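You operate a simulated robot arm through the tools that you are given. There is no shell and no other tool.

You are at the controls of a simulated robot arm. One attempt, no reset.

## Task
Brush the dust out of the pad, refit its shell and screw it shut.
Fine: driver at setting 1; brush and driver go back in their cups. What is to be rubbed or washed off counts as gone when no trace of it is left.

It is judged by the outcome, as a careful person would: the job done as asked, and still so three seconds after it is handed in. It fails if anything else is knocked over, pushed out of place, dropped, spilled or broken.

## Robot
A 7-joint arm with a two-finger gripper, fixed in place. Base frame: the origin is on the floor under the middle of its stand, x ahead of it, y to its left, z up; the work surface is at about z = 822. Lengths are in mm, angles in degrees, forces in N, time in s.
With the tool pointing down near the work surface it reaches from about 340 to 720 mm from the base axis. Its first joint turns from -66.0 to 66.0 degrees. Payload 2.45 kg.
The TCP is the grasp point between the finger pads, 26 mm short of the fingertips. In the tool frame z runs along the fingers and y along their closing line. The gripper opens to 96 mm; its body begins 69 mm behind the TCP.
Orientation is told as [roll, pitch, yaw] about the base's x, y, z axes, in that order, counted from this pose: with the fingers straight down and closing along the base's y, the tool's x points along the base's -x, its y along +y and its z along -z.

## Interface
- The arm moves only by the tool send_rows. Its argument "deltas" is a list of rows, each an object (a shift or turn left out is 0, a gripper value left out holds the last) with "rotation": the turn, a rotation vector about the base's x, y, z in units of 90 degrees (1.0 is 90 degrees), a list of three; "travel": the shift along the base's x, y, z in units of 400 mm (1.0 is 400 mm), a list of three; "fingers": the gripper command, from -1 (shut) to 1 (fully open), values between in proportion. In form: [{"rotation": [rx, ry, rz], "travel": [dx, dy, dz], "fingers": fingers}, ...]. A call has 1 to 20 rows; each row is the pose to reach, as a shift and turn from the pose commanded when the call began. A call with a number of a shift or a turn outside -1 to 1 is refused whole. Each row takes 0.2 s and may step no farther than 50 mm and 8.6 degrees from the row before; otherwise, or with a gripper value out of range, the whole call is refused. A pose out of reach is approached as far as the arm can. The call stops where the force on the tool passes 60 N (or 10 N more than at its start, if that is more) or the arm is blocked; 0.2 s more then pass. Each finger travels about 50 mm/s and halts on what it meets, pressing with about 31 N; the grip force reading is that of the motor and also rises with nothing between the fingers. The clock runs only during rows and for 0.2 s after the last one: add rows that repeat a pose to give the fingers time. The reply holds the time, the measured pose of the TCP, the force on the tool along the base axes, the opening and the grip force, in the units named above and with some noise, with the torque about the TCP (base axes, N m) and any sound that the robot's microphone picked up.
- Cameras (640 x 400 px; columns grow to the right, rows downward): "scene" is fixed at [181.8, -417.1, 1416.4]; the picture's right is [0.51, -0.86, 0.00], its down [-0.56, -0.33, -0.76] and it looks along [0.65, 0.38, -0.65] (base axes); focal length 254 px, centre (320, 200). "wrist" rides on the gripper at [82, 3, -98] in the tool frame; the picture's right is [-0.04, 1.00, 0.00], its down [-0.73, -0.03, -0.68] and it looks along [-0.68, -0.03, 0.73] (tool axes); focal length 256 px, centre (320, 200). There is no depth. A picture from a camera that has moved, and an enlarged one, comes with that camera's place and axes in the base frame and with its lens.
- get_image(camera): a new picture of that camera. No time passes.
- enlarge(camera, box): a new picture of the part [left, top, right, bottom] of that camera's present view, enlarged. No time passes.
- finish_job(): hands the job in; it is judged then, once.

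Places have to be worked out from the pictures, the camera data and where the tool is seen. Open the gripper and draw the arm clear of the work before you hand the job in, unless the task says otherwise.

The tools are called after "Emit:" as name(argument=value, ...) on one line, values as JSON. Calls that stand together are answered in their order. send_rows: Moves the arm, as the interface text tells. Its arguments: {"type":"object","properties":{"deltas":{"type":"array","items":{"type":"object","properties":{"rotation":{"type":"array","items":{"type":"number"}},"travel":{"type":"array","items":{"type":"number"}},"fingers":{"type":"number"}}}}},"required":["deltas"]} The other tools are called the same way: get_image (camera) takes a picture; enlarge (camera, box) takes an enlarged picture of a part of a camera's view; finish_job () hands the job in.

At the start:

```text
time_s: 0.0
ee_pos: [386.7, -97.5, 1239.5]
tcp_rot: [0.1, -0.1, 0.0]
wrist_force: [0.6, -1.2, 0.2]
ft_torque: [0.01, -0.02, 0.02]
opening: 96.2
finger_force: 0.0
```

scene: 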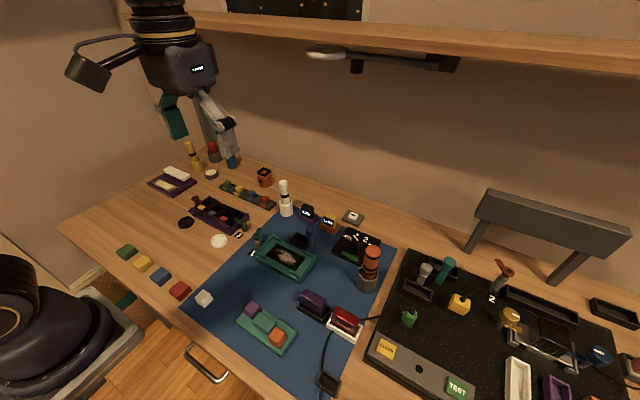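
wrist: 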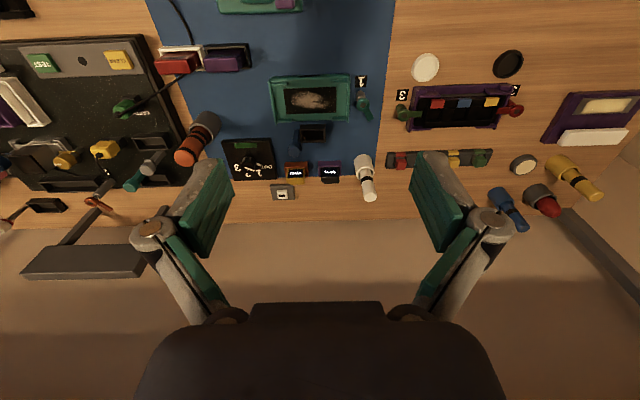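

I start by looking at the bench in detail before moving anything.

Emit:
enlarge(camera="scene", box=[220, 170, 420, 295])

Emit:
enlarge(camera="wrist", box=[180, 40, 420, 210])

Emit:
enlarge(camera="scene", box=[360, 220, 640, 400])

Emit:
enlarge(camera="scene", box=[100, 130, 300, 255])

Emit:
enlarge(camera="scene", box=[200, 270, 400, 395])

```text
3.20 times, centred on (320, 232) of scene
camera zoom: at [181.8, -417.1, 1416.4], right [0.51, -0.86, 0.0], down [-0.56, -0.33, -0.76], along [0.65, 0.38, -0.65], focal length 813 px, centre (320, 96)
```

zoom: 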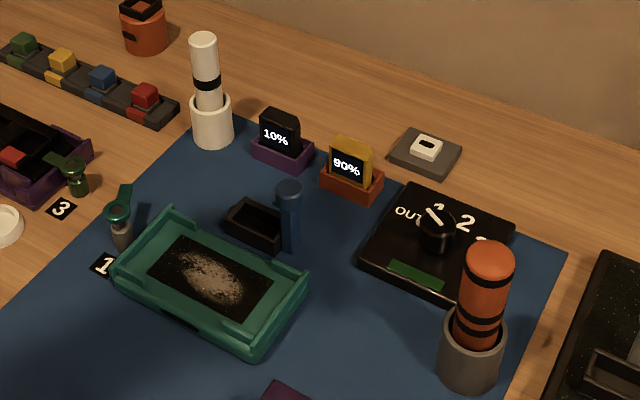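

```text
2.35 times, centred on (300, 125) of wrist
camera zoom: at [305.5, -93.8, 1337.6], right [0.04, 1.0, 0.0], down [0.73, -0.03, 0.68], along [0.68, -0.03, -0.73], focal length 602 px, centre (367, 376)
```

zoom: 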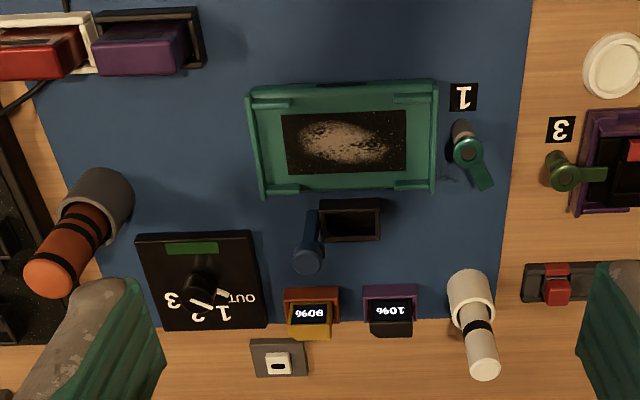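

```text
2.22 times, centred on (500, 310) of scene
camera zoom: at [181.8, -417.1, 1416.4], right [0.51, -0.86, 0.0], down [-0.56, -0.33, -0.76], along [0.65, 0.38, -0.65], focal length 565 px, centre (-80, -44)
```

zoom: 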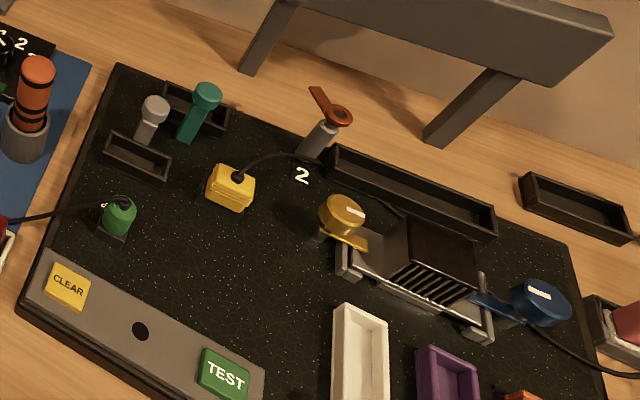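

```text
3.20 times, centred on (200, 192) of scene
camera zoom: at [181.8, -417.1, 1416.4], right [0.51, -0.86, 0.0], down [-0.56, -0.33, -0.76], along [0.65, 0.38, -0.65], focal length 813 px, centre (704, 224)
```

zoom: 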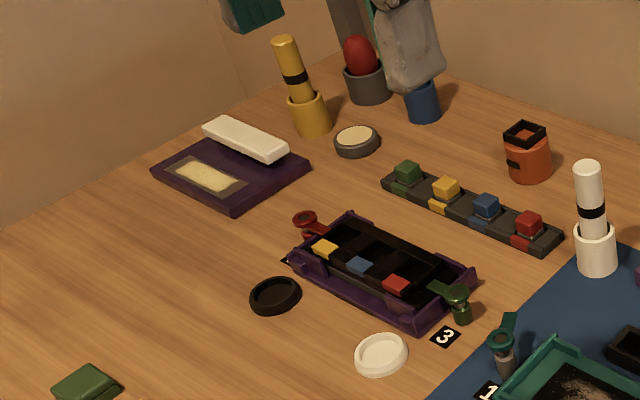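

```text
3.20 times, centred on (300, 332) of scene
camera zoom: at [181.8, -417.1, 1416.4], right [0.51, -0.86, 0.0], down [-0.56, -0.33, -0.76], along [0.65, 0.38, -0.65], focal length 813 px, centre (384, -224)
```

zoom: 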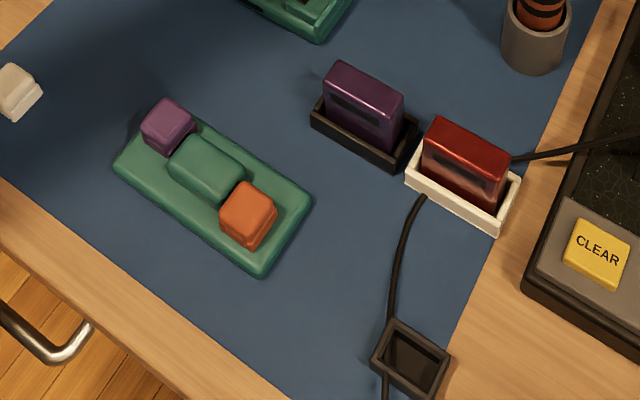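

The pad is the teal tray with dust around (510, -118); its shell with purple/orange knobs is probably at (332, -191); a white stick in a white cup is near (659, -5), and the orange driver in a gray cup near (541, -345). I lower the arm in free space for a closer view with the wrist camera.

Emit:
send_rows(deltas=[{"travel": [0.02, -0.01, -0.1]}, {"travel": [0.04, -0.02, -0.2]}, {"travel": [0.06, -0.03, -0.3]}, {"travel": [0.08, -0.03, -0.4]}, {"travel": [0.1, -0.03, -0.45]}, {"travel": [0.1, -0.03, -0.45]}])

Emit:
get_image(camera="wrist")

Emit:
get_image(camera="scene")

```text
time_s: 1.4
ee_pos: [424.9, -107.5, 1060.9]
tcp_rot: [0.1, 0.0, -0.1]
wrist_force: [-0.2, 0.2, 0.5]
ft_torque: [-0.01, 0.08, -0.01]
opening: 96.1
finger_force: 0.1
```

```text
taken
camera wrist: at [344.8, -105.0, 1158.2], right [0.04, 1.0, 0.0], down [0.73, -0.03, 0.68], along [0.68, -0.03, -0.73], focal length 256 px, centre (320, 200)
```

wrist: 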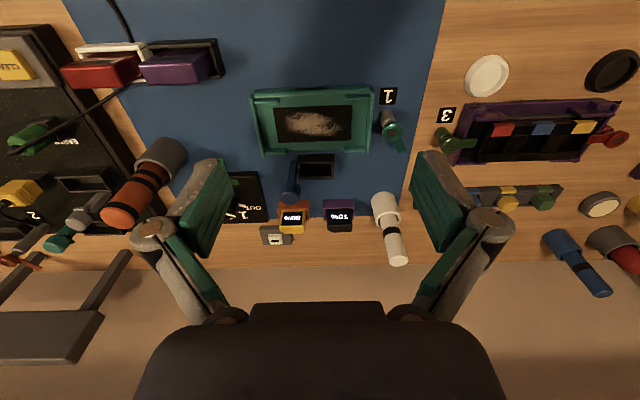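

```text
taken
```

scene: 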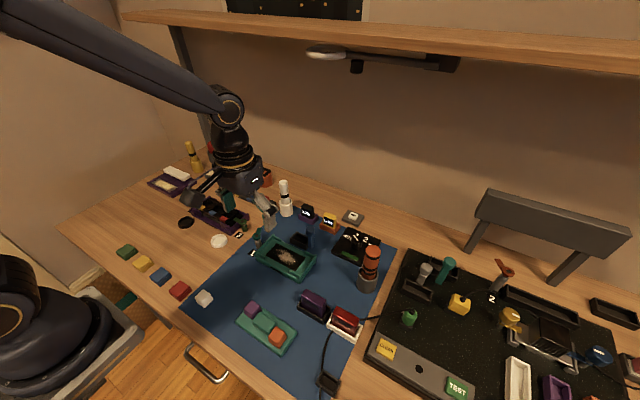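

Emit:
enlarge(camera="wrist", box=[230, 70, 430, 195])

Emit:
enlarge(camera="wrist", box=[230, 150, 430, 275])

Emit:
enlarge(camera="scene", box=[300, 210, 400, 300])

Emit:
enlarge(camera="scene", box=[240, 210, 340, 290])

```text
3.20 times, centred on (330, 132) of wrist
camera zoom: at [344.8, -105.0, 1158.2], right [0.04, 1.0, 0.0], down [0.73, -0.03, 0.68], along [0.68, -0.03, -0.73], focal length 819 px, centre (288, 416)
```

zoom: 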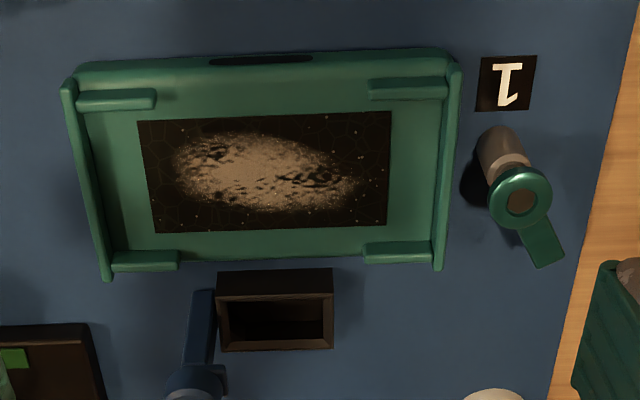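

```text
3.20 times, centred on (330, 212) of wrist
camera zoom: at [344.8, -105.0, 1158.2], right [0.04, 1.0, 0.0], down [0.73, -0.03, 0.68], along [0.68, -0.03, -0.73], focal length 819 px, centre (288, 160)
```

zoom: 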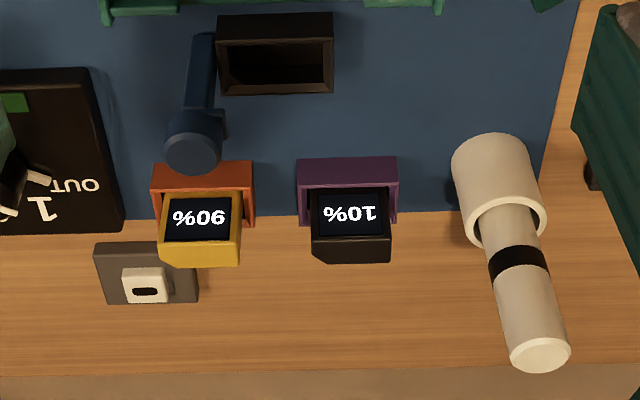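

```text
4.44 times, centred on (350, 255) of scene
camera zoom: at [181.8, -417.1, 1416.4], right [0.51, -0.86, 0.0], down [-0.56, -0.33, -0.76], along [0.65, 0.38, -0.65], focal length 1129 px, centre (187, -44)
```

zoom: 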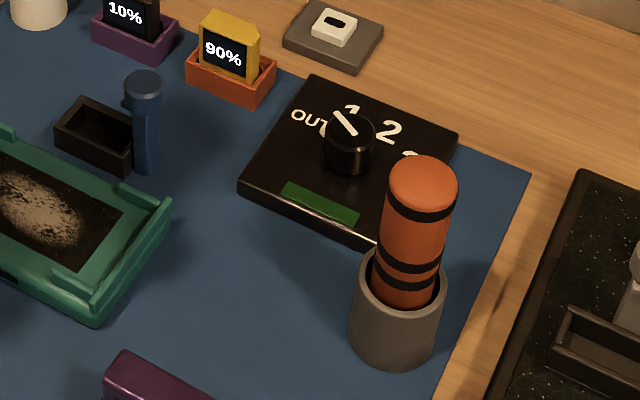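

```text
5.00 times, centred on (290, 250) of scene
camera zoom: at [181.8, -417.1, 1416.4], right [0.51, -0.86, 0.0], down [-0.56, -0.33, -0.76], along [0.65, 0.38, -0.65], focal length 1270 px, centre (470, -50)
```

zoom: 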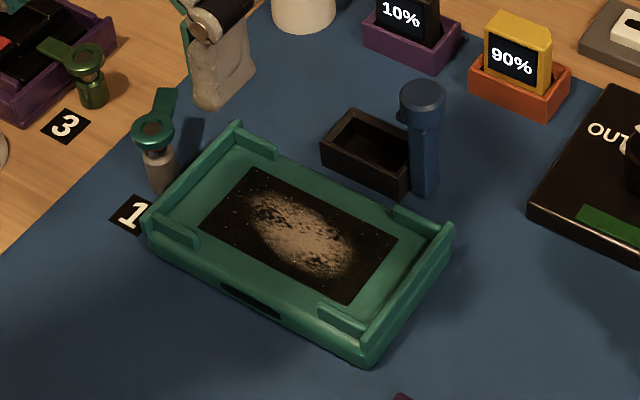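

The dial box sits at roughly (600,-270), with the pointer somewhere between OUT and 1. I need to tell which cup holds the brush, so I sweep the camera toward the cups on the left.

Emit:
send_rows(deltas=[{"travel": [0.0, 0.12, 0.0]}, {"travel": [0.0, 0.24, 0.0]}, {"travel": [0.0, 0.36, 0.0]}, {"travel": [0.0, 0.48, 0.0]}, {"travel": [0.0, 0.6, 0.0]}, {"travel": [0.0, 0.7, 0.0]}, {"travel": [0.0, 0.7, 0.0]}])

Emit:
get_image(camera="wrist")

Emit:
enlarge(camera="wrist", box=[220, 60, 420, 185])

Emit:
enlarge(camera="wrist", box=[240, 160, 440, 285])

Emit:
enlarge(camera="wrist", box=[0, 60, 240, 210])

```text
time_s: 3.0
ee_pos: [428.0, 171.9, 1059.0]
tcp_rot: [0.1, 0.0, 0.0]
wrist_force: [-1.5, -0.1, 0.1]
ft_torque: [0.0, 0.02, -0.02]
opening: 95.9
finger_force: 0.1
```

```text
taken
camera wrist: at [347.0, 175.3, 1158.8], right [0.04, 1.0, 0.0], down [0.73, -0.03, 0.68], along [0.68, -0.03, -0.73], focal length 256 px, centre (320, 200)
```

wrist: 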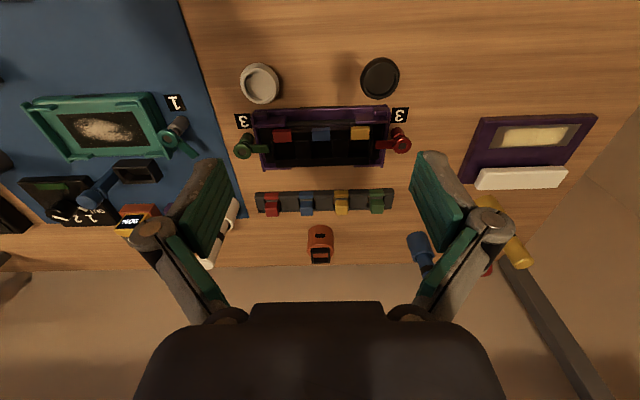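

```text
3.20 times, centred on (320, 122) of wrist
camera zoom: at [347.0, 175.3, 1158.8], right [0.04, 1.0, 0.0], down [0.73, -0.03, 0.68], along [0.68, -0.03, -0.73], focal length 819 px, centre (320, 448)
```

zoom: 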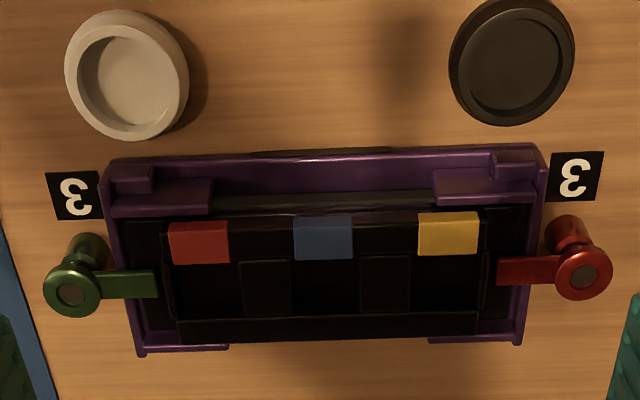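

```text
3.20 times, centred on (340, 222) of wrist
camera zoom: at [347.0, 175.3, 1158.8], right [0.04, 1.0, 0.0], down [0.73, -0.03, 0.68], along [0.68, -0.03, -0.73], focal length 819 px, centre (256, 128)
```

zoom: 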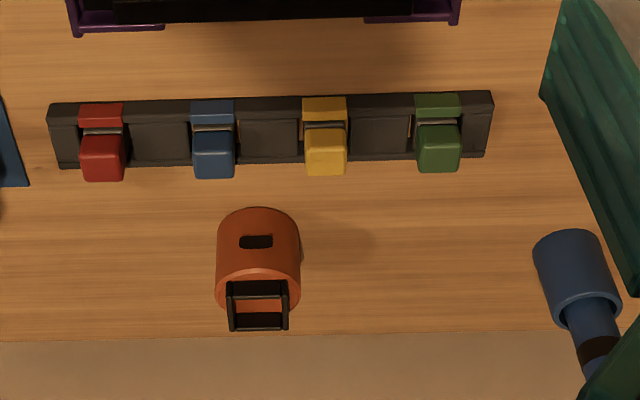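

```text
2.67 times, centred on (120, 135) of wrist
camera zoom: at [347.0, 175.3, 1158.8], right [0.04, 1.0, 0.0], down [0.73, -0.03, 0.68], along [0.68, -0.03, -0.73], focal length 683 px, centre (853, 373)
```

zoom: 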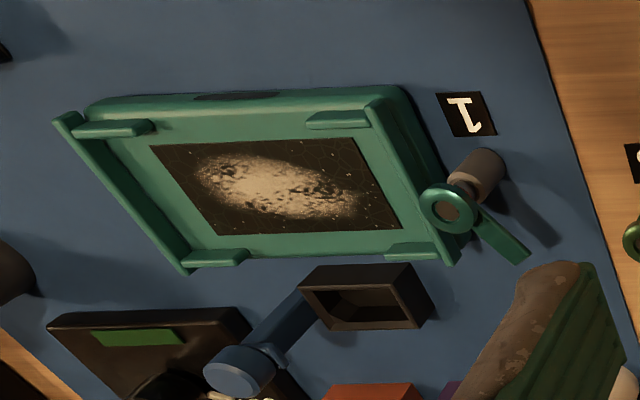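

The closed screws marked 3 have their tabs swung over their tray, so the pad's teal screw "1" is a swing-tab screw now pointing away. I now look at the cups further left.

Emit:
send_rows(deltas=[{"travel": [-0.05, 0.1, 0.0]}, {"travel": [-0.1, 0.2, 0.0]}, {"travel": [-0.15, 0.28, 0.0]}, {"travel": [-0.15, 0.28, 0.0]}])

Emit:
get_image(camera="wrist")

Emit:
enlarge(camera="wrist", box=[220, 80, 440, 217])

Emit:
enlarge(camera="scene", box=[140, 130, 300, 230])

```text
time_s: 4.0
ee_pos: [366.2, 285.0, 1060.4]
tcp_rot: [0.0, 0.0, 0.0]
wrist_force: [-1.0, -0.1, 0.4]
ft_torque: [0.01, 0.0, -0.01]
opening: 96.0
finger_force: 0.1
```

```text
taken
camera wrist: at [285.2, 288.1, 1158.3], right [0.04, 1.0, 0.0], down [0.73, -0.03, 0.68], along [0.68, -0.03, -0.73], focal length 256 px, centre (320, 200)
```

wrist: 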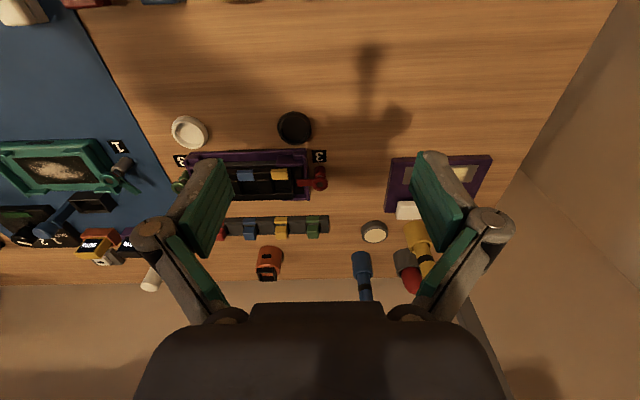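

```text
2.91 times, centred on (330, 148) of wrist
camera zoom: at [285.2, 288.1, 1158.3], right [0.04, 1.0, 0.0], down [0.73, -0.03, 0.68], along [0.68, -0.03, -0.73], focal length 745 px, centre (291, 350)
```

zoom: 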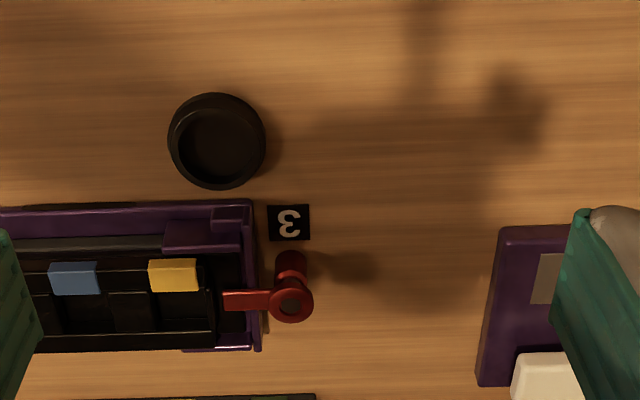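

```text
4.00 times, centred on (220, 180) of scene
camera zoom: at [181.8, -417.0, 1416.4], right [0.51, -0.86, 0.0], down [-0.56, -0.33, -0.76], along [0.65, 0.38, -0.65], focal length 1016 px, centre (720, 280)
```

zoom: 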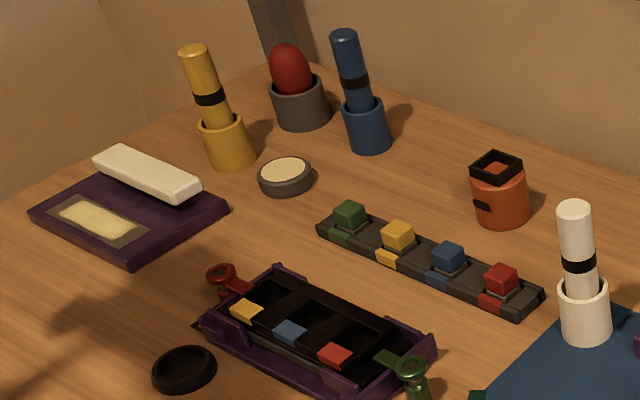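

Three similar banded sticks (white, blue, yellow) stand in matching cups; the white one is by the pad, so it's the best brush candidate. Next I inspect the shell and right side.

Emit:
send_rows(deltas=[{"travel": [0.0, -0.12, 0.0]}, {"travel": [0.0, -0.24, 0.0]}, {"travel": [0.0, -0.36, 0.0]}, {"travel": [0.0, -0.48, 0.0]}, {"travel": [0.0, -0.6, 0.0]}, {"travel": [-0.02, -0.72, 0.0]}, {"travel": [-0.04, -0.84, 0.0]}, {"travel": [-0.06, -0.96, 0.0]}, {"travel": [-0.08, -1.0, 0.0]}, {"travel": [-0.08, -1.0, 0.0]}])

Emit:
send_rows(deltas=[{"travel": [0.0, -0.1, 0.0]}, {"travel": [0.0, -0.18, 0.0]}, {"travel": [0.0, -0.18, 0.0]}])

Emit:
get_image(camera="wrist")

Emit:
enlarge(camera="wrist", box=[230, 0, 410, 113])

Emit:
enlarge(camera="wrist", box=[150, 120, 390, 270])

```text
time_s: 6.2
ee_pos: [335.9, -117.0, 1059.2]
tcp_rot: [0.0, 0.0, 0.0]
wrist_force: [-0.7, -0.6, -0.4]
ft_torque: [-0.01, 0.0, 0.01]
opening: 96.2
finger_force: 0.1
```

```text
time_s: 7.0
ee_pos: [335.3, -188.8, 1059.7]
tcp_rot: [0.0, -0.1, 0.0]
wrist_force: [0.2, -0.6, -0.5]
ft_torque: [-0.04, 0.02, 0.01]
opening: 96.0
finger_force: 0.1
```

```text
taken
camera wrist: at [254.4, -185.7, 1158.6], right [0.04, 1.0, 0.0], down [0.73, -0.03, 0.68], along [0.68, -0.03, -0.73], focal length 256 px, centre (320, 200)
```

wrist: 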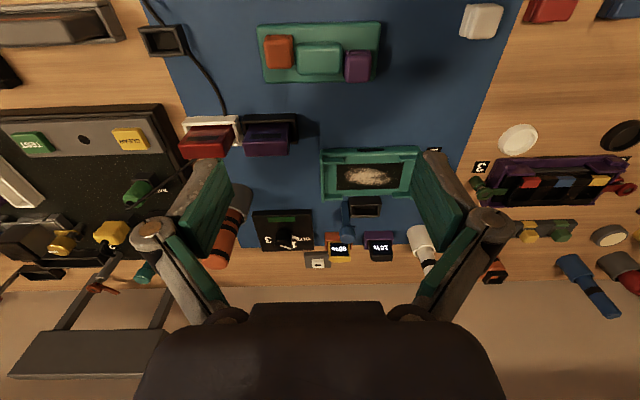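

```text
3.54 times, centred on (320, 56) of wrist
camera zoom: at [254.4, -185.7, 1158.6], right [0.04, 1.0, 0.0], down [0.73, -0.03, 0.68], along [0.68, -0.03, -0.73], focal length 906 px, centre (320, 708)
```

zoom: 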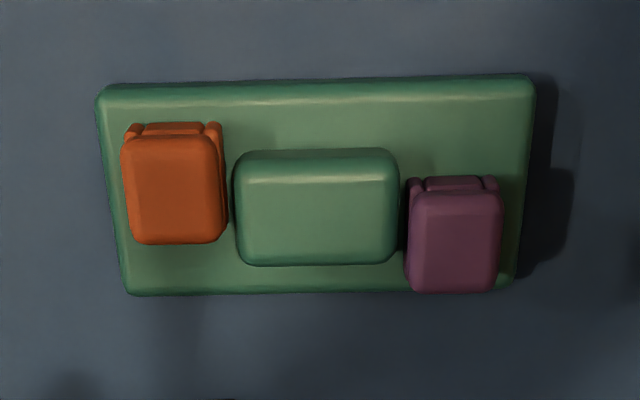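

```text
2.67 times, centred on (270, 195) of wrist
camera zoom: at [254.4, -185.7, 1158.6], right [0.04, 1.0, 0.0], down [0.73, -0.03, 0.68], along [0.68, -0.03, -0.73], focal length 683 px, centre (453, 213)
```

zoom: 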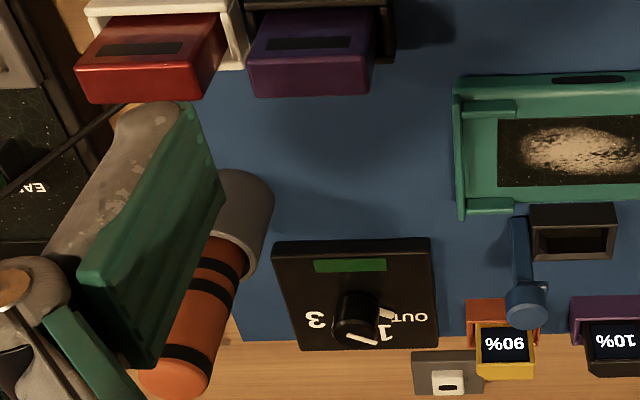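

The shell lies flat (about 57 x 137 mm, centre near (330,-190)) with a central green grip block, and the pad's recess matches it in this orientation. Now I look closer at the dial and the driver.

Emit:
send_rows(deltas=[{"travel": [0.1, -0.05, 0.03]}, {"travel": [0.2, -0.1, 0.03]}, {"travel": [0.3, -0.15, 0.03]}, {"travel": [0.4, -0.2, 0.03]}, {"travel": [0.4, -0.2, 0.03]}])

Emit:
get_image(camera="wrist")

Emit:
enlarge(camera="wrist", box=[290, 90, 410, 165])

Emit:
enlarge(camera="scene", box=[325, 220, 390, 260])

```text
time_s: 8.2
ee_pos: [494.8, -269.9, 1073.1]
tcp_rot: [0.0, 0.1, 0.0]
wrist_force: [0.3, -0.9, -0.1]
ft_torque: [0.01, -0.03, -0.02]
opening: 96.0
finger_force: 0.0
```

```text
taken
camera wrist: at [414.4, -264.9, 1170.2], right [0.04, 1.0, 0.0], down [0.73, -0.03, 0.68], along [0.68, -0.03, -0.73], focal length 256 px, centre (320, 200)
```

wrist: 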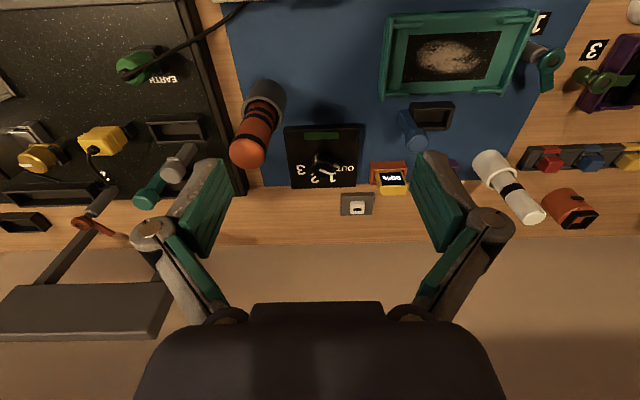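

```text
5.33 times, centred on (350, 128) of wrist
camera zoom: at [414.4, -264.9, 1170.2], right [0.04, 1.0, 0.0], down [0.73, -0.03, 0.68], along [0.68, -0.03, -0.73], focal length 1365 px, centre (160, 587)
```

zoom: 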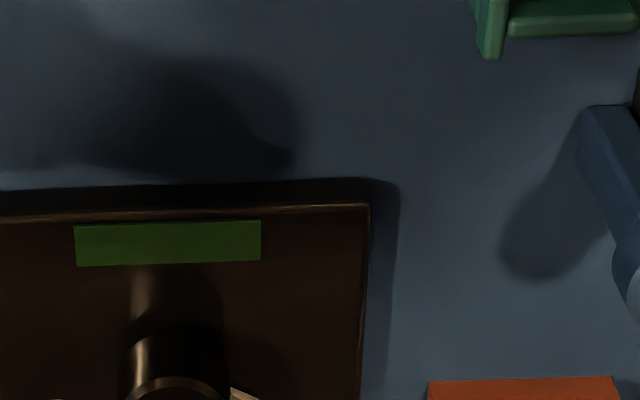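

```text
9.85 times, centred on (358, 240) of scene
camera zoom: at [181.8, -417.1, 1416.4], right [0.51, -0.86, 0.0], down [-0.56, -0.33, -0.76], along [0.65, 0.38, -0.65], focal length 2502 px, centre (-49, -194)
```

zoom: 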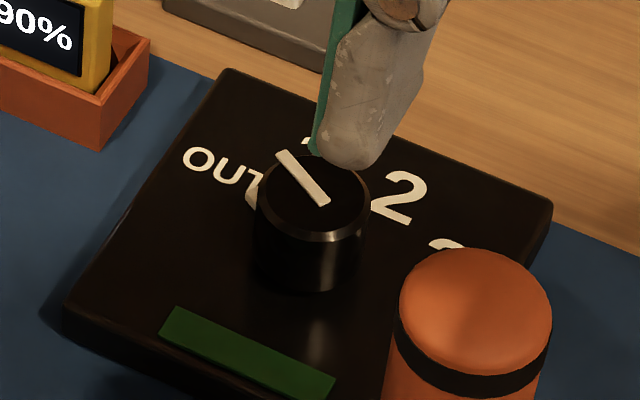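

Emit:
enlarge(camera="wrist", box=[270, 115, 380, 195])

Emit:
enlarge(camera="wrist", box=[20, 40, 240, 220])

Emit:
enlarge(camera="wrist", box=[370, 0, 630, 160])

```text
5.00 times, centred on (325, 155) of wrist
camera zoom: at [414.4, -264.9, 1170.2], right [0.04, 1.0, 0.0], down [0.73, -0.03, 0.68], along [0.68, -0.03, -0.73], focal length 1280 px, centre (295, 425)
```

zoom: 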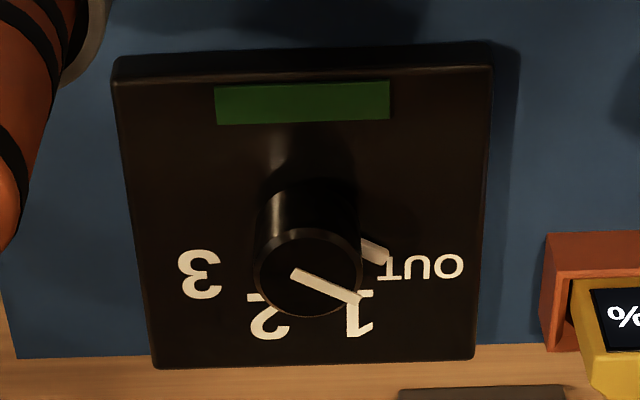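

```text
2.22 times, centred on (130, 130) of wrist
camera zoom: at [414.4, -264.9, 1170.2], right [0.04, 1.0, 0.0], down [0.73, -0.03, 0.68], along [0.68, -0.03, -0.73], focal length 569 px, centre (742, 356)
```

zoom: 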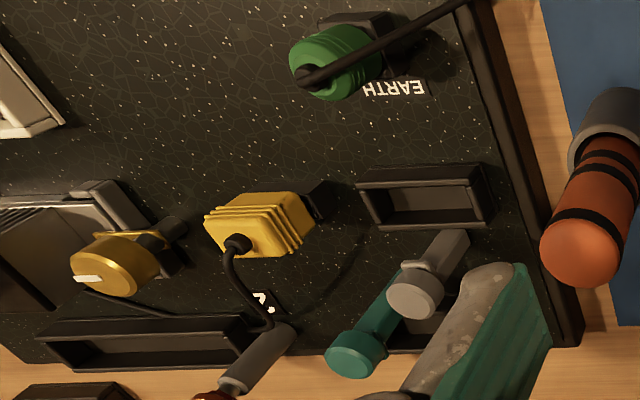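

```text
2.46 times, centred on (500, 80) of wrist
camera zoom: at [414.4, -264.9, 1170.2], right [0.04, 1.0, 0.0], down [0.73, -0.03, 0.68], along [0.68, -0.03, -0.73], focal length 630 px, centre (-123, 495)
```

zoom: 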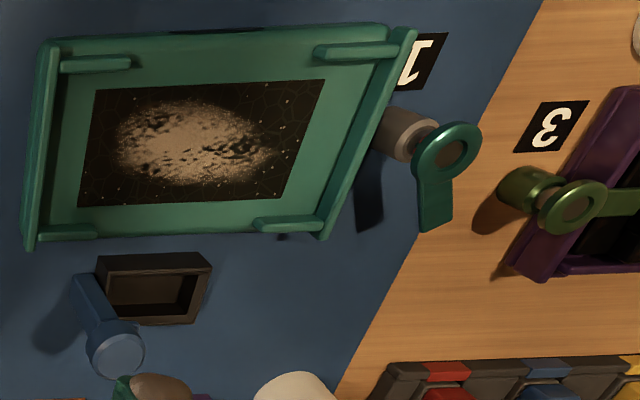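

The dial pointer is at OUT (about 60° from +x toward +y), with 1 at about 20°, so it will need roughly a 40° clockwise turn. First the brush: I move above the white stick near (660,-4) and check alignment.

Emit:
send_rows(deltas=[{"travel": [0.044, 0.11, 0.0], "fingers": 0.3}, {"travel": [0.088, 0.22, 0.0], "fingers": 0.3}, {"travel": [0.132, 0.33, -0.02], "fingers": 0.3}, {"travel": [0.176, 0.44, -0.03], "fingers": 0.3}, {"travel": [0.22, 0.55, -0.04], "fingers": 0.3}, {"travel": [0.263, 0.664, -0.054], "fingers": 0.3}, {"travel": [0.335, 0.664, -0.1], "fingers": 0.3}, {"travel": [0.401, 0.664, -0.13], "fingers": 0.3}, {"travel": [0.401, 0.664, -0.13], "fingers": 0.3}])

Emit:
get_image(camera="wrist")

Emit:
get_image(camera="scene")

```text
time_s: 10.2
ee_pos: [656.1, -1.5, 1019.4]
tcp_rot: [0.0, 0.0, -0.1]
wrist_force: [-0.5, 0.4, -0.8]
ft_torque: [0.0, -0.04, -0.03]
opening: 62.2
finger_force: 0.1
```

```text
taken
camera wrist: at [575.4, 1.1, 1117.7], right [0.04, 1.0, 0.0], down [0.73, -0.03, 0.68], along [0.68, -0.03, -0.73], focal length 256 px, centre (320, 200)
```

wrist: 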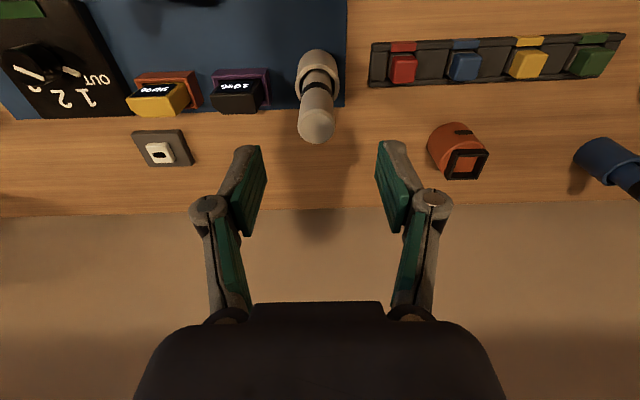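

```text
taken
```

scene: 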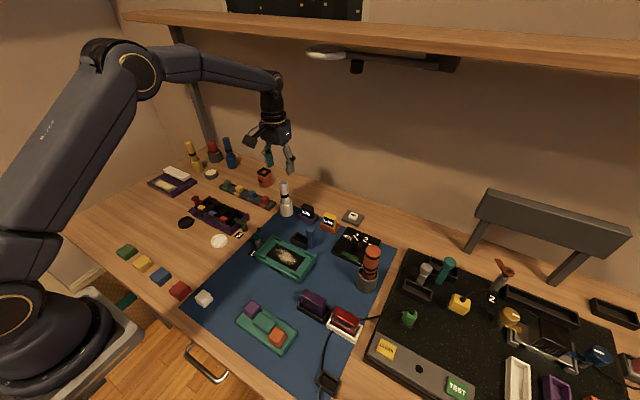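

The brush top is right below the gripper at about (662,-5,949). I descend to z≈915 around the handle and close.

Emit:
send_rows(deltas=[{"travel": [0.015, -0.002, 0.0]}, {"travel": [0.015, -0.002, -0.1]}, {"travel": [0.015, -0.002, -0.2]}, {"travel": [0.015, -0.002, -0.255]}, {"travel": [0.015, -0.002, -0.255]}])

Emit:
get_image(camera="wrist")

```text
time_s: 11.4
ee_pos: [659.4, -1.6, 915.5]
tcp_rot: [0.0, 0.1, 0.0]
wrist_force: [0.3, 0.2, -0.4]
ft_torque: [0.03, 0.03, 0.0]
opening: 62.1
finger_force: 0.0
```

```text
taken
camera wrist: at [579.5, 2.0, 1014.3], right [0.04, 1.0, 0.0], down [0.73, -0.03, 0.68], along [0.68, -0.03, -0.73], focal length 256 px, centre (320, 200)
```

wrist: 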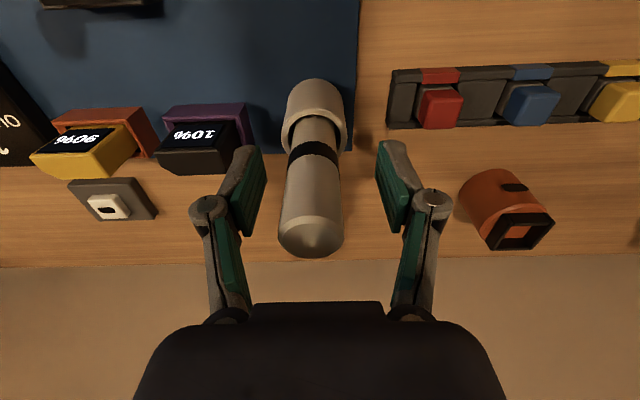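

The stick is about 2–3 mm to the -y side of the finger midline; I shift slightly and close on it.

Emit:
send_rows(deltas=[{"travel": [0.0, -0.007, 0.0], "fingers": 0.3}, {"travel": [0.0, -0.007, 0.0], "fingers": -1}, {"travel": [0.0, -0.007, 0.0], "fingers": -1}, {"travel": [0.0, -0.007, 0.0], "fingers": -1}, {"travel": [0.0, -0.007, 0.0], "fingers": -1}])

```text
time_s: 12.6
ee_pos: [661.5, -5.7, 916.2]
tcp_rot: [0.0, 0.0, -0.1]
wrist_force: [0.0, -0.2, 0.0]
ft_torque: [-0.04, -0.05, -0.01]
opening: 24.5
finger_force: 31.0
```

The handle is gripped at 24.5 mm opening. I lift it straight up out of the cup by about 130 mm and look at its tip.

Emit:
send_rows(deltas=[{"travel": [0.0, 0.0, 0.06]}, {"travel": [0.0, 0.0, 0.14]}, {"travel": [0.0, 0.0, 0.24]}, {"travel": [0.0, 0.0, 0.32]}, {"travel": [0.0, 0.0, 0.32]}])

Emit:
get_image(camera="wrist")

Emit:
enlarge(camera="scene", box=[230, 110, 350, 230])

```text
time_s: 13.8
ee_pos: [659.1, -4.9, 1044.6]
tcp_rot: [0.0, 0.0, 0.1]
wrist_force: [-0.2, -0.2, 0.0]
ft_torque: [0.0, -0.05, 0.0]
opening: 24.6
finger_force: 31.5
```

```text
taken
camera wrist: at [578.2, -1.8, 1142.7], right [0.04, 1.0, 0.0], down [0.73, -0.03, 0.68], along [0.68, -0.03, -0.73], focal length 256 px, centre (320, 200)
```

wrist: 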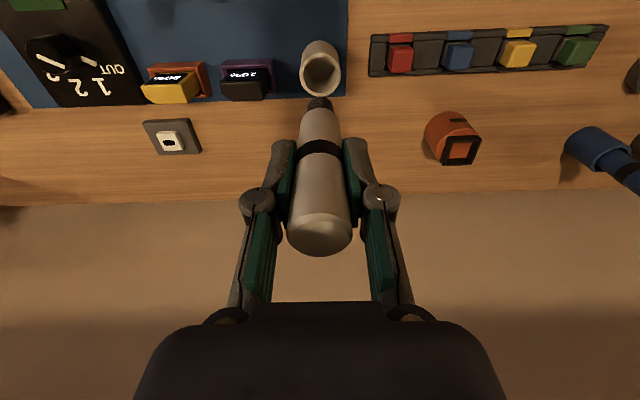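

```text
3.33 times, centred on (290, 170) of scene
camera zoom: at [181.8, -417.1, 1416.4], right [0.51, -0.86, 0.0], down [-0.56, -0.33, -0.76], along [0.65, 0.38, -0.65], focal length 847 px, centre (420, 300)
```

zoom: 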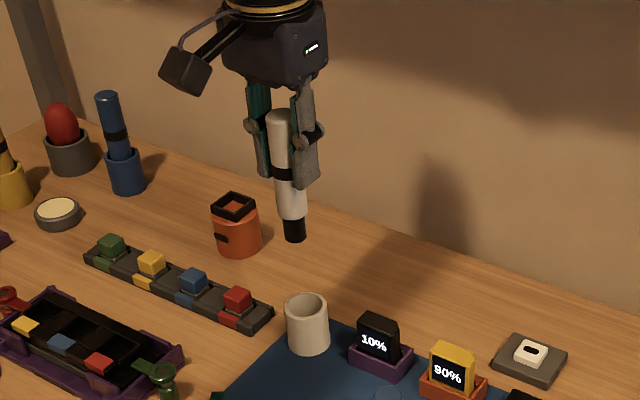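

Emit:
enlarge(camera="scene", box=[280, 125, 340, 185])

Emit:
enlarge(camera="wrist", box=[280, 60, 360, 140])

Emit:
enlarge(camera="wrist", box=[0, 0, 160, 120])

```text
6.67 times, centred on (310, 155) of scene
camera zoom: at [181.8, -417.1, 1416.4], right [0.51, -0.86, 0.0], down [-0.56, -0.33, -0.76], along [0.65, 0.38, -0.65], focal length 1694 px, centre (387, 500)
```

zoom: 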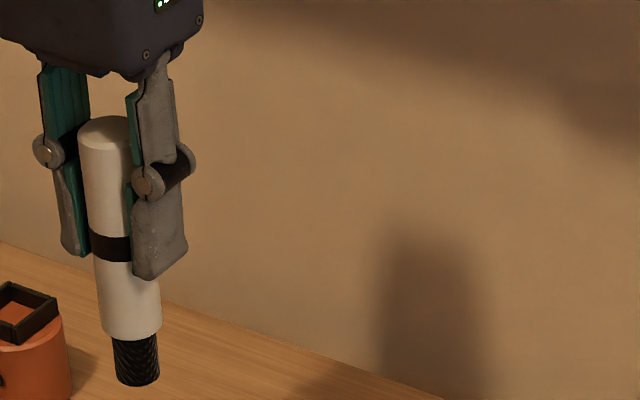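

```text
5.00 times, centred on (320, 100) of wrist
camera zoom: at [578.2, -1.8, 1142.7], right [0.04, 1.0, 0.0], down [0.73, -0.03, 0.68], along [0.68, -0.03, -0.73], focal length 1280 px, centre (320, 700)
```

zoom: 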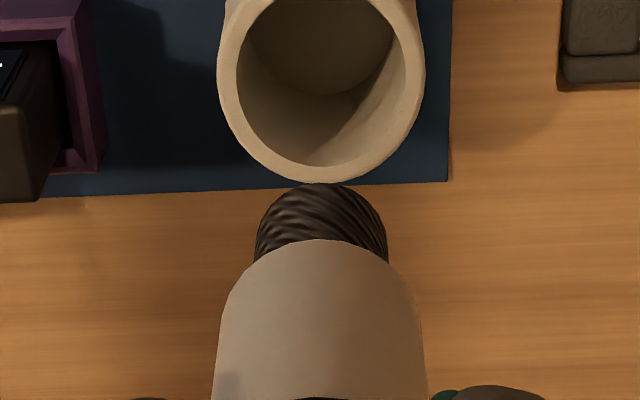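

```text
3.33 times, centred on (80, 60) of wrist
camera zoom: at [578.2, -1.8, 1142.7], right [0.04, 1.0, 0.0], down [0.73, -0.03, 0.68], along [0.68, -0.03, -0.73], focal length 853 px, centre (1120, 667)
```

zoom: 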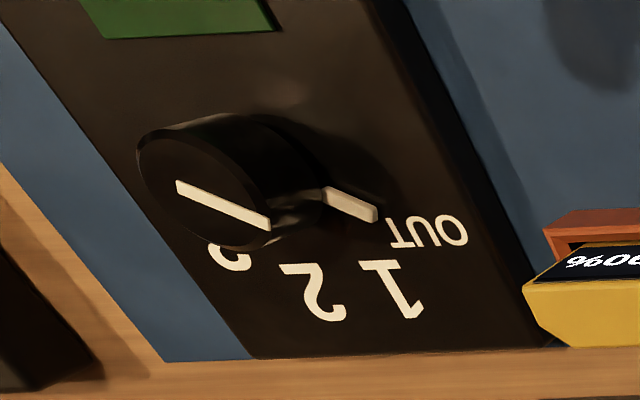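

The tip is a dark bristle tuft, so this is the brush, its tip about 92 mm below the TCP. I carry it over the pad (dust spans about x 484–526, y -160…-78) and stop with the tip some 20–25 mm above the floor.

Emit:
send_rows(deltas=[{"travel": [-0.08, -0.057, 0.0]}, {"travel": [-0.16, -0.114, 0.0]}, {"travel": [-0.24, -0.17, 0.0]}, {"travel": [-0.32, -0.23, -0.05]}, {"travel": [-0.388, -0.281, -0.114]}, {"travel": [-0.388, -0.281, -0.2]}, {"travel": [-0.388, -0.281, -0.25]}, {"travel": [-0.388, -0.281, -0.25]}])

Emit:
get_image(camera="wrist")

Emit:
enlarge(camera="scene", box=[220, 200, 350, 290])

```text
time_s: 15.6
ee_pos: [503.7, -121.4, 945.6]
tcp_rot: [0.0, 0.0, -0.1]
wrist_force: [-0.1, 0.4, -0.3]
ft_torque: [0.02, 0.03, 0.01]
opening: 24.4
finger_force: 30.9
```

```text
taken
camera wrist: at [424.0, -117.7, 1043.3], right [0.04, 1.0, 0.0], down [0.73, -0.03, 0.68], along [0.68, -0.03, -0.73], focal length 256 px, centre (320, 200)
```

wrist: 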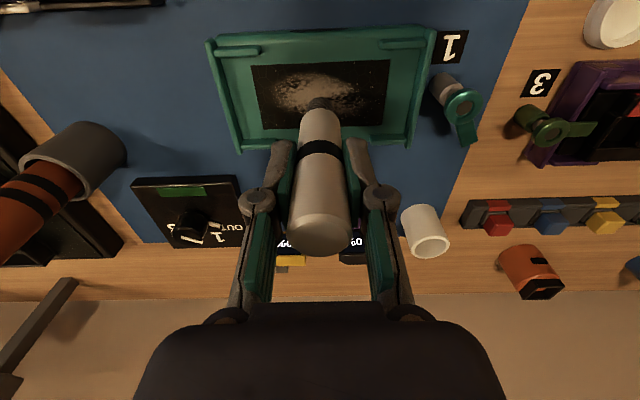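

```text
4.44 times, centred on (285, 245) of scene
camera zoom: at [181.8, -417.1, 1416.4], right [0.51, -0.86, 0.0], down [-0.56, -0.33, -0.76], along [0.65, 0.38, -0.65], focal length 1129 px, centre (476, 0)
```

zoom: 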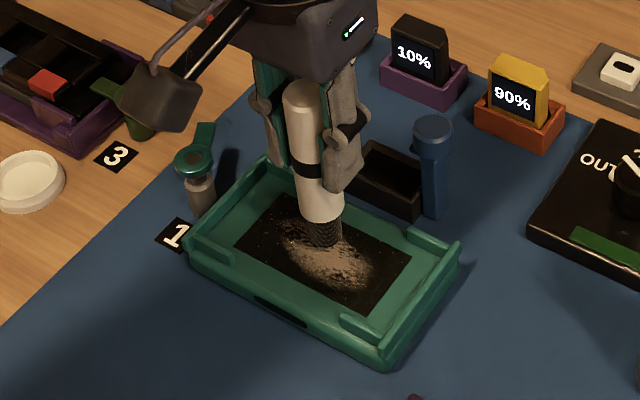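

The tip hovers over the dust at about z≈850. I lower in small steps while watching the force.

Emit:
send_rows(deltas=[{"travel": [0.0, 0.0, -0.0125]}, {"travel": [0.0, 0.0, -0.025]}])

Emit:
enlarge(camera="scene", box=[250, 220, 330, 280])

```text
time_s: 16.2
ee_pos: [505.3, -120.0, 935.1]
tcp_rot: [0.0, 0.1, 0.0]
wrist_force: [-0.5, -0.7, 0.0]
ft_torque: [0.03, 0.03, 0.0]
opening: 24.6
finger_force: 31.1
```

```text
6.67 times, centred on (290, 250) of scene
camera zoom: at [181.8, -417.1, 1416.4], right [0.51, -0.86, 0.0], down [-0.56, -0.33, -0.76], along [0.65, 0.38, -0.65], focal length 1694 px, centre (520, -133)
```

zoom: 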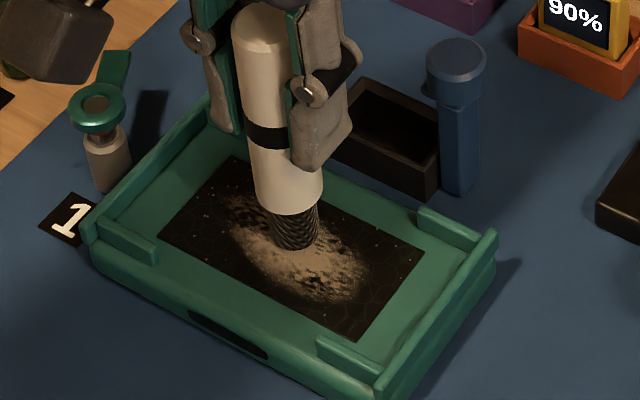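

Still no contact force; continuing down in 3 mm steps.

Emit:
send_rows(deltas=[{"travel": [0.0, 0.0, -0.0075]}])

Emit:
send_rows(deltas=[{"travel": [0.0, 0.0, -0.005]}])

Emit:
send_rows(deltas=[{"travel": [0.0, 0.0, -0.005]}])

Emit:
enlarge(camera="scene", box=[250, 220, 330, 280])

```text
time_s: 16.6
ee_pos: [504.8, -118.7, 932.5]
tcp_rot: [0.0, 0.0, -0.1]
wrist_force: [-1.7, 1.4, 7.5]
ft_torque: [0.04, 0.13, -0.02]
opening: 24.9
finger_force: 30.8
```

```text
time_s: 17.0
ee_pos: [506.0, -119.4, 931.6]
tcp_rot: [-0.2, -0.2, 0.0]
wrist_force: [-4.3, 0.8, 24.6]
ft_torque: [-0.01, 0.38, -0.01]
opening: 24.8
finger_force: 31.0
```

```text
time_s: 17.4
ee_pos: [506.9, -119.6, 930.4]
tcp_rot: [-0.1, -0.3, 0.0]
wrist_force: [-0.7, 1.6, 25.9]
ft_torque: [0.04, -0.03, 0.02]
opening: 24.5
finger_force: 31.4
```

```text
6.67 times, centred on (290, 250) of scene
camera zoom: at [181.3, -416.9, 1416.5], right [0.51, -0.86, 0.0], down [-0.56, -0.33, -0.76], along [0.65, 0.38, -0.65], focal length 1694 px, centre (520, -133)
```

zoom: 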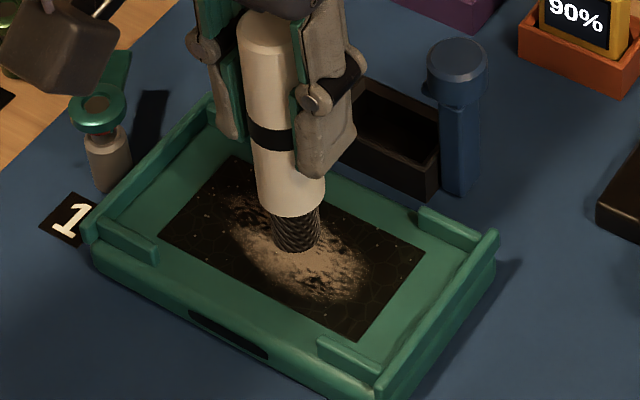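

Contact occurs at TCP z≈932.5. I ease off to a light pressure and make a first sweep along y, then compare.

Emit:
send_rows(deltas=[{"travel": [0.0, 0.0, 0.005]}, {"travel": [0.0, -0.04, 0.005]}, {"travel": [0.0, -0.08, 0.005]}, {"travel": [0.0, -0.115, 0.005]}, {"travel": [0.0, -0.08, 0.005]}, {"travel": [0.0, -0.04, 0.005]}, {"travel": [0.0, 0.0, 0.005]}, {"travel": [0.0, 0.04, 0.005]}, {"travel": [0.0, 0.08, 0.005]}, {"travel": [0.0, 0.115, 0.005]}])

Emit:
enlarge(camera="scene", box=[250, 220, 330, 280])

Emit:
enlarge(camera="wrist", box=[180, 0, 480, 160])

```text
time_s: 19.6
ee_pos: [505.2, -72.6, 929.6]
tcp_rot: [0.0, 0.0, 0.0]
wrist_force: [-0.1, -1.2, -0.4]
ft_torque: [0.0, 0.01, 0.01]
opening: 24.4
finger_force: 31.0
```

```text
6.67 times, centred on (290, 250) of scene
camera zoom: at [181.8, -417.1, 1416.4], right [0.51, -0.86, 0.0], down [-0.56, -0.33, -0.76], along [0.65, 0.38, -0.65], focal length 1694 px, centre (520, -133)
```

zoom: 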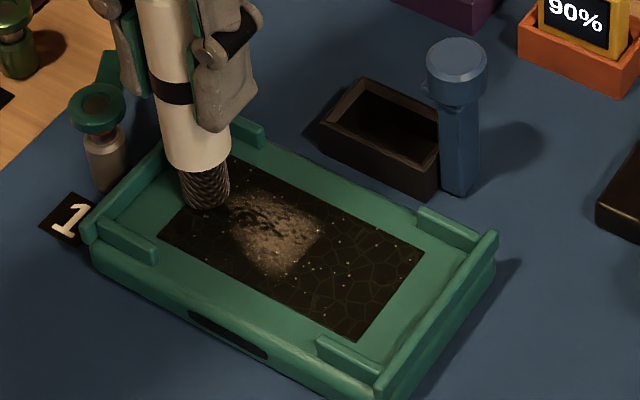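

```text
2.13 times, centred on (330, 80) of wrist
camera zoom: at [424.6, -70.3, 1028.2], right [0.04, 1.0, 0.0], down [0.73, -0.03, 0.68], along [0.68, -0.03, -0.73], focal length 546 px, centre (299, 456)
```

zoom: 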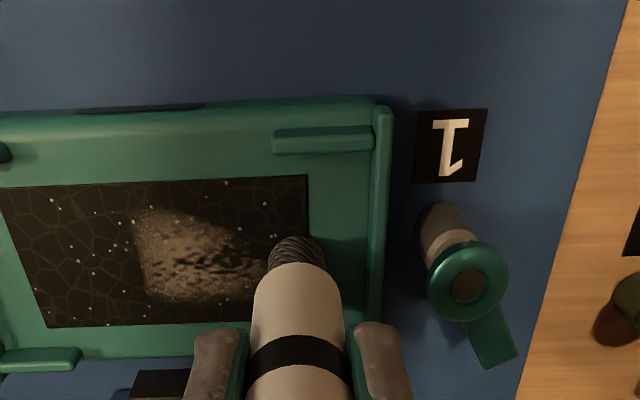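

The -y half is clean but the force now reads zero, so the bristles lost contact on the +y side. I go back over the remaining dust with slightly more depth.

Emit:
send_rows(deltas=[{"travel": [0.0, 0.0, -0.004]}, {"travel": [0.0, -0.02, -0.005]}])

Emit:
send_rows(deltas=[{"travel": [0.0, 0.0, -0.0025]}])

```text
time_s: 20.2
ee_pos: [507.7, -81.3, 927.6]
tcp_rot: [0.0, -0.2, 0.0]
wrist_force: [0.7, 6.1, 20.7]
ft_torque: [0.47, -0.07, 0.0]
opening: 24.8
finger_force: 31.2
```

```text
time_s: 20.6
ee_pos: [505.8, -80.7, 928.1]
tcp_rot: [0.0, -0.2, 0.0]
wrist_force: [1.8, 6.6, 26.3]
ft_torque: [0.38, -0.22, -0.01]
opening: 24.6
finger_force: 30.8
```

Good contact at 928. I back off 1.5 mm and scrub the remaining +y half with several lines.

Emit:
send_rows(deltas=[{"travel": [0.0, 0.0, 0.003]}, {"travel": [0.0, -0.04, 0.003]}, {"travel": [0.0, -0.08, 0.003]}, {"travel": [0.0, -0.12, 0.003]}, {"travel": [-0.025, -0.12, 0.003]}, {"travel": [-0.025, -0.08, 0.003]}, {"travel": [-0.025, -0.04, 0.003]}, {"travel": [-0.025, 0.0, 0.003]}, {"travel": [-0.025, 0.017, 0.003]}, {"travel": [0.025, 0.017, 0.003]}, {"travel": [0.025, -0.03, 0.003]}, {"travel": [0.025, -0.07, 0.003]}, {"travel": [0.025, -0.12, 0.003]}])

Emit:
enlarge(camera="scene", box=[250, 220, 330, 280])

Emit:
enlarge(camera="wrist", box=[180, 0, 480, 160])

```text
time_s: 23.4
ee_pos: [517.2, -129.6, 929.5]
tcp_rot: [0.0, 0.0, 0.0]
wrist_force: [0.2, -0.3, -0.5]
ft_torque: [0.0, -0.01, 0.01]
opening: 24.3
finger_force: 30.8
```

```text
6.67 times, centred on (290, 250) of scene
camera zoom: at [181.8, -417.0, 1416.4], right [0.51, -0.86, 0.0], down [-0.56, -0.33, -0.76], along [0.65, 0.38, -0.65], focal length 1694 px, centre (520, -133)
```

zoom: 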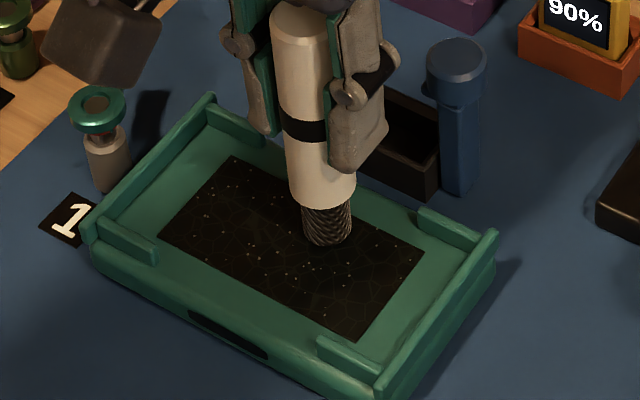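

```text
2.13 times, centred on (330, 80) of wrist
camera zoom: at [434.7, -125.8, 1027.4], right [0.04, 1.0, 0.0], down [0.73, -0.03, 0.68], along [0.68, -0.03, -0.73], focal length 546 px, centre (299, 456)
```

zoom: 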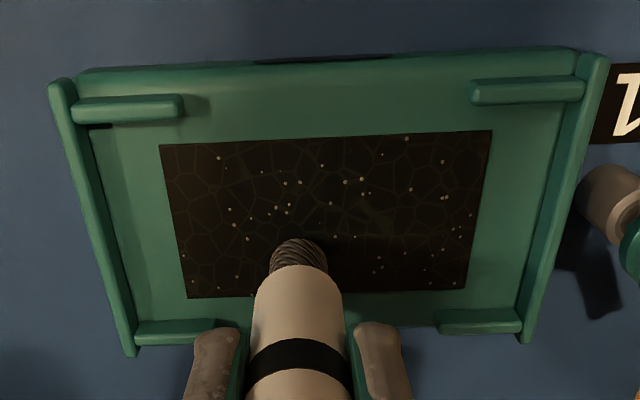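

The dust patch looks gone; only the cell-and-speck surface pattern (same as on the black bench) seems left. I lift a little and inspect it unobstructed.

Emit:
send_rows(deltas=[{"travel": [0.0, 0.0, 0.08]}, {"travel": [0.06, 0.0, 0.18]}, {"travel": [0.12, 0.0, 0.22]}, {"travel": [0.12, 0.0, 0.22]}])

Emit:
get_image(camera="wrist")

Emit:
enlarge(camera="scene", box=[260, 230, 316, 272])

```text
time_s: 24.4
ee_pos: [563.3, -129.7, 1016.8]
tcp_rot: [0.0, 0.0, 0.0]
wrist_force: [0.1, 0.2, -0.6]
ft_torque: [0.01, -0.01, -0.01]
opening: 24.2
finger_force: 31.0
```

```text
taken
camera wrist: at [482.7, -126.1, 1114.4], right [0.04, 1.0, 0.0], down [0.73, -0.03, 0.68], along [0.68, -0.03, -0.73], focal length 256 px, centre (320, 200)
```

wrist: 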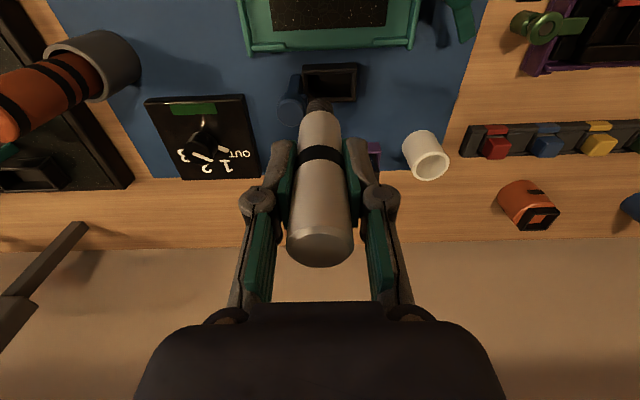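

```text
9.52 times, centred on (288, 251) of scene
camera zoom: at [181.8, -417.1, 1416.4], right [0.51, -0.86, 0.0], down [-0.56, -0.33, -0.76], along [0.65, 0.38, -0.65], focal length 2420 px, centre (625, -286)
```

zoom: 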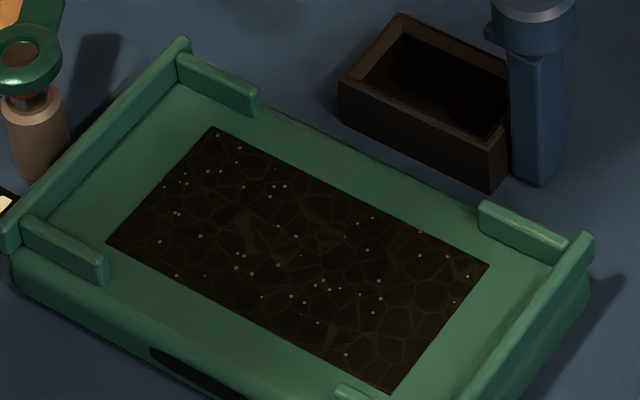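

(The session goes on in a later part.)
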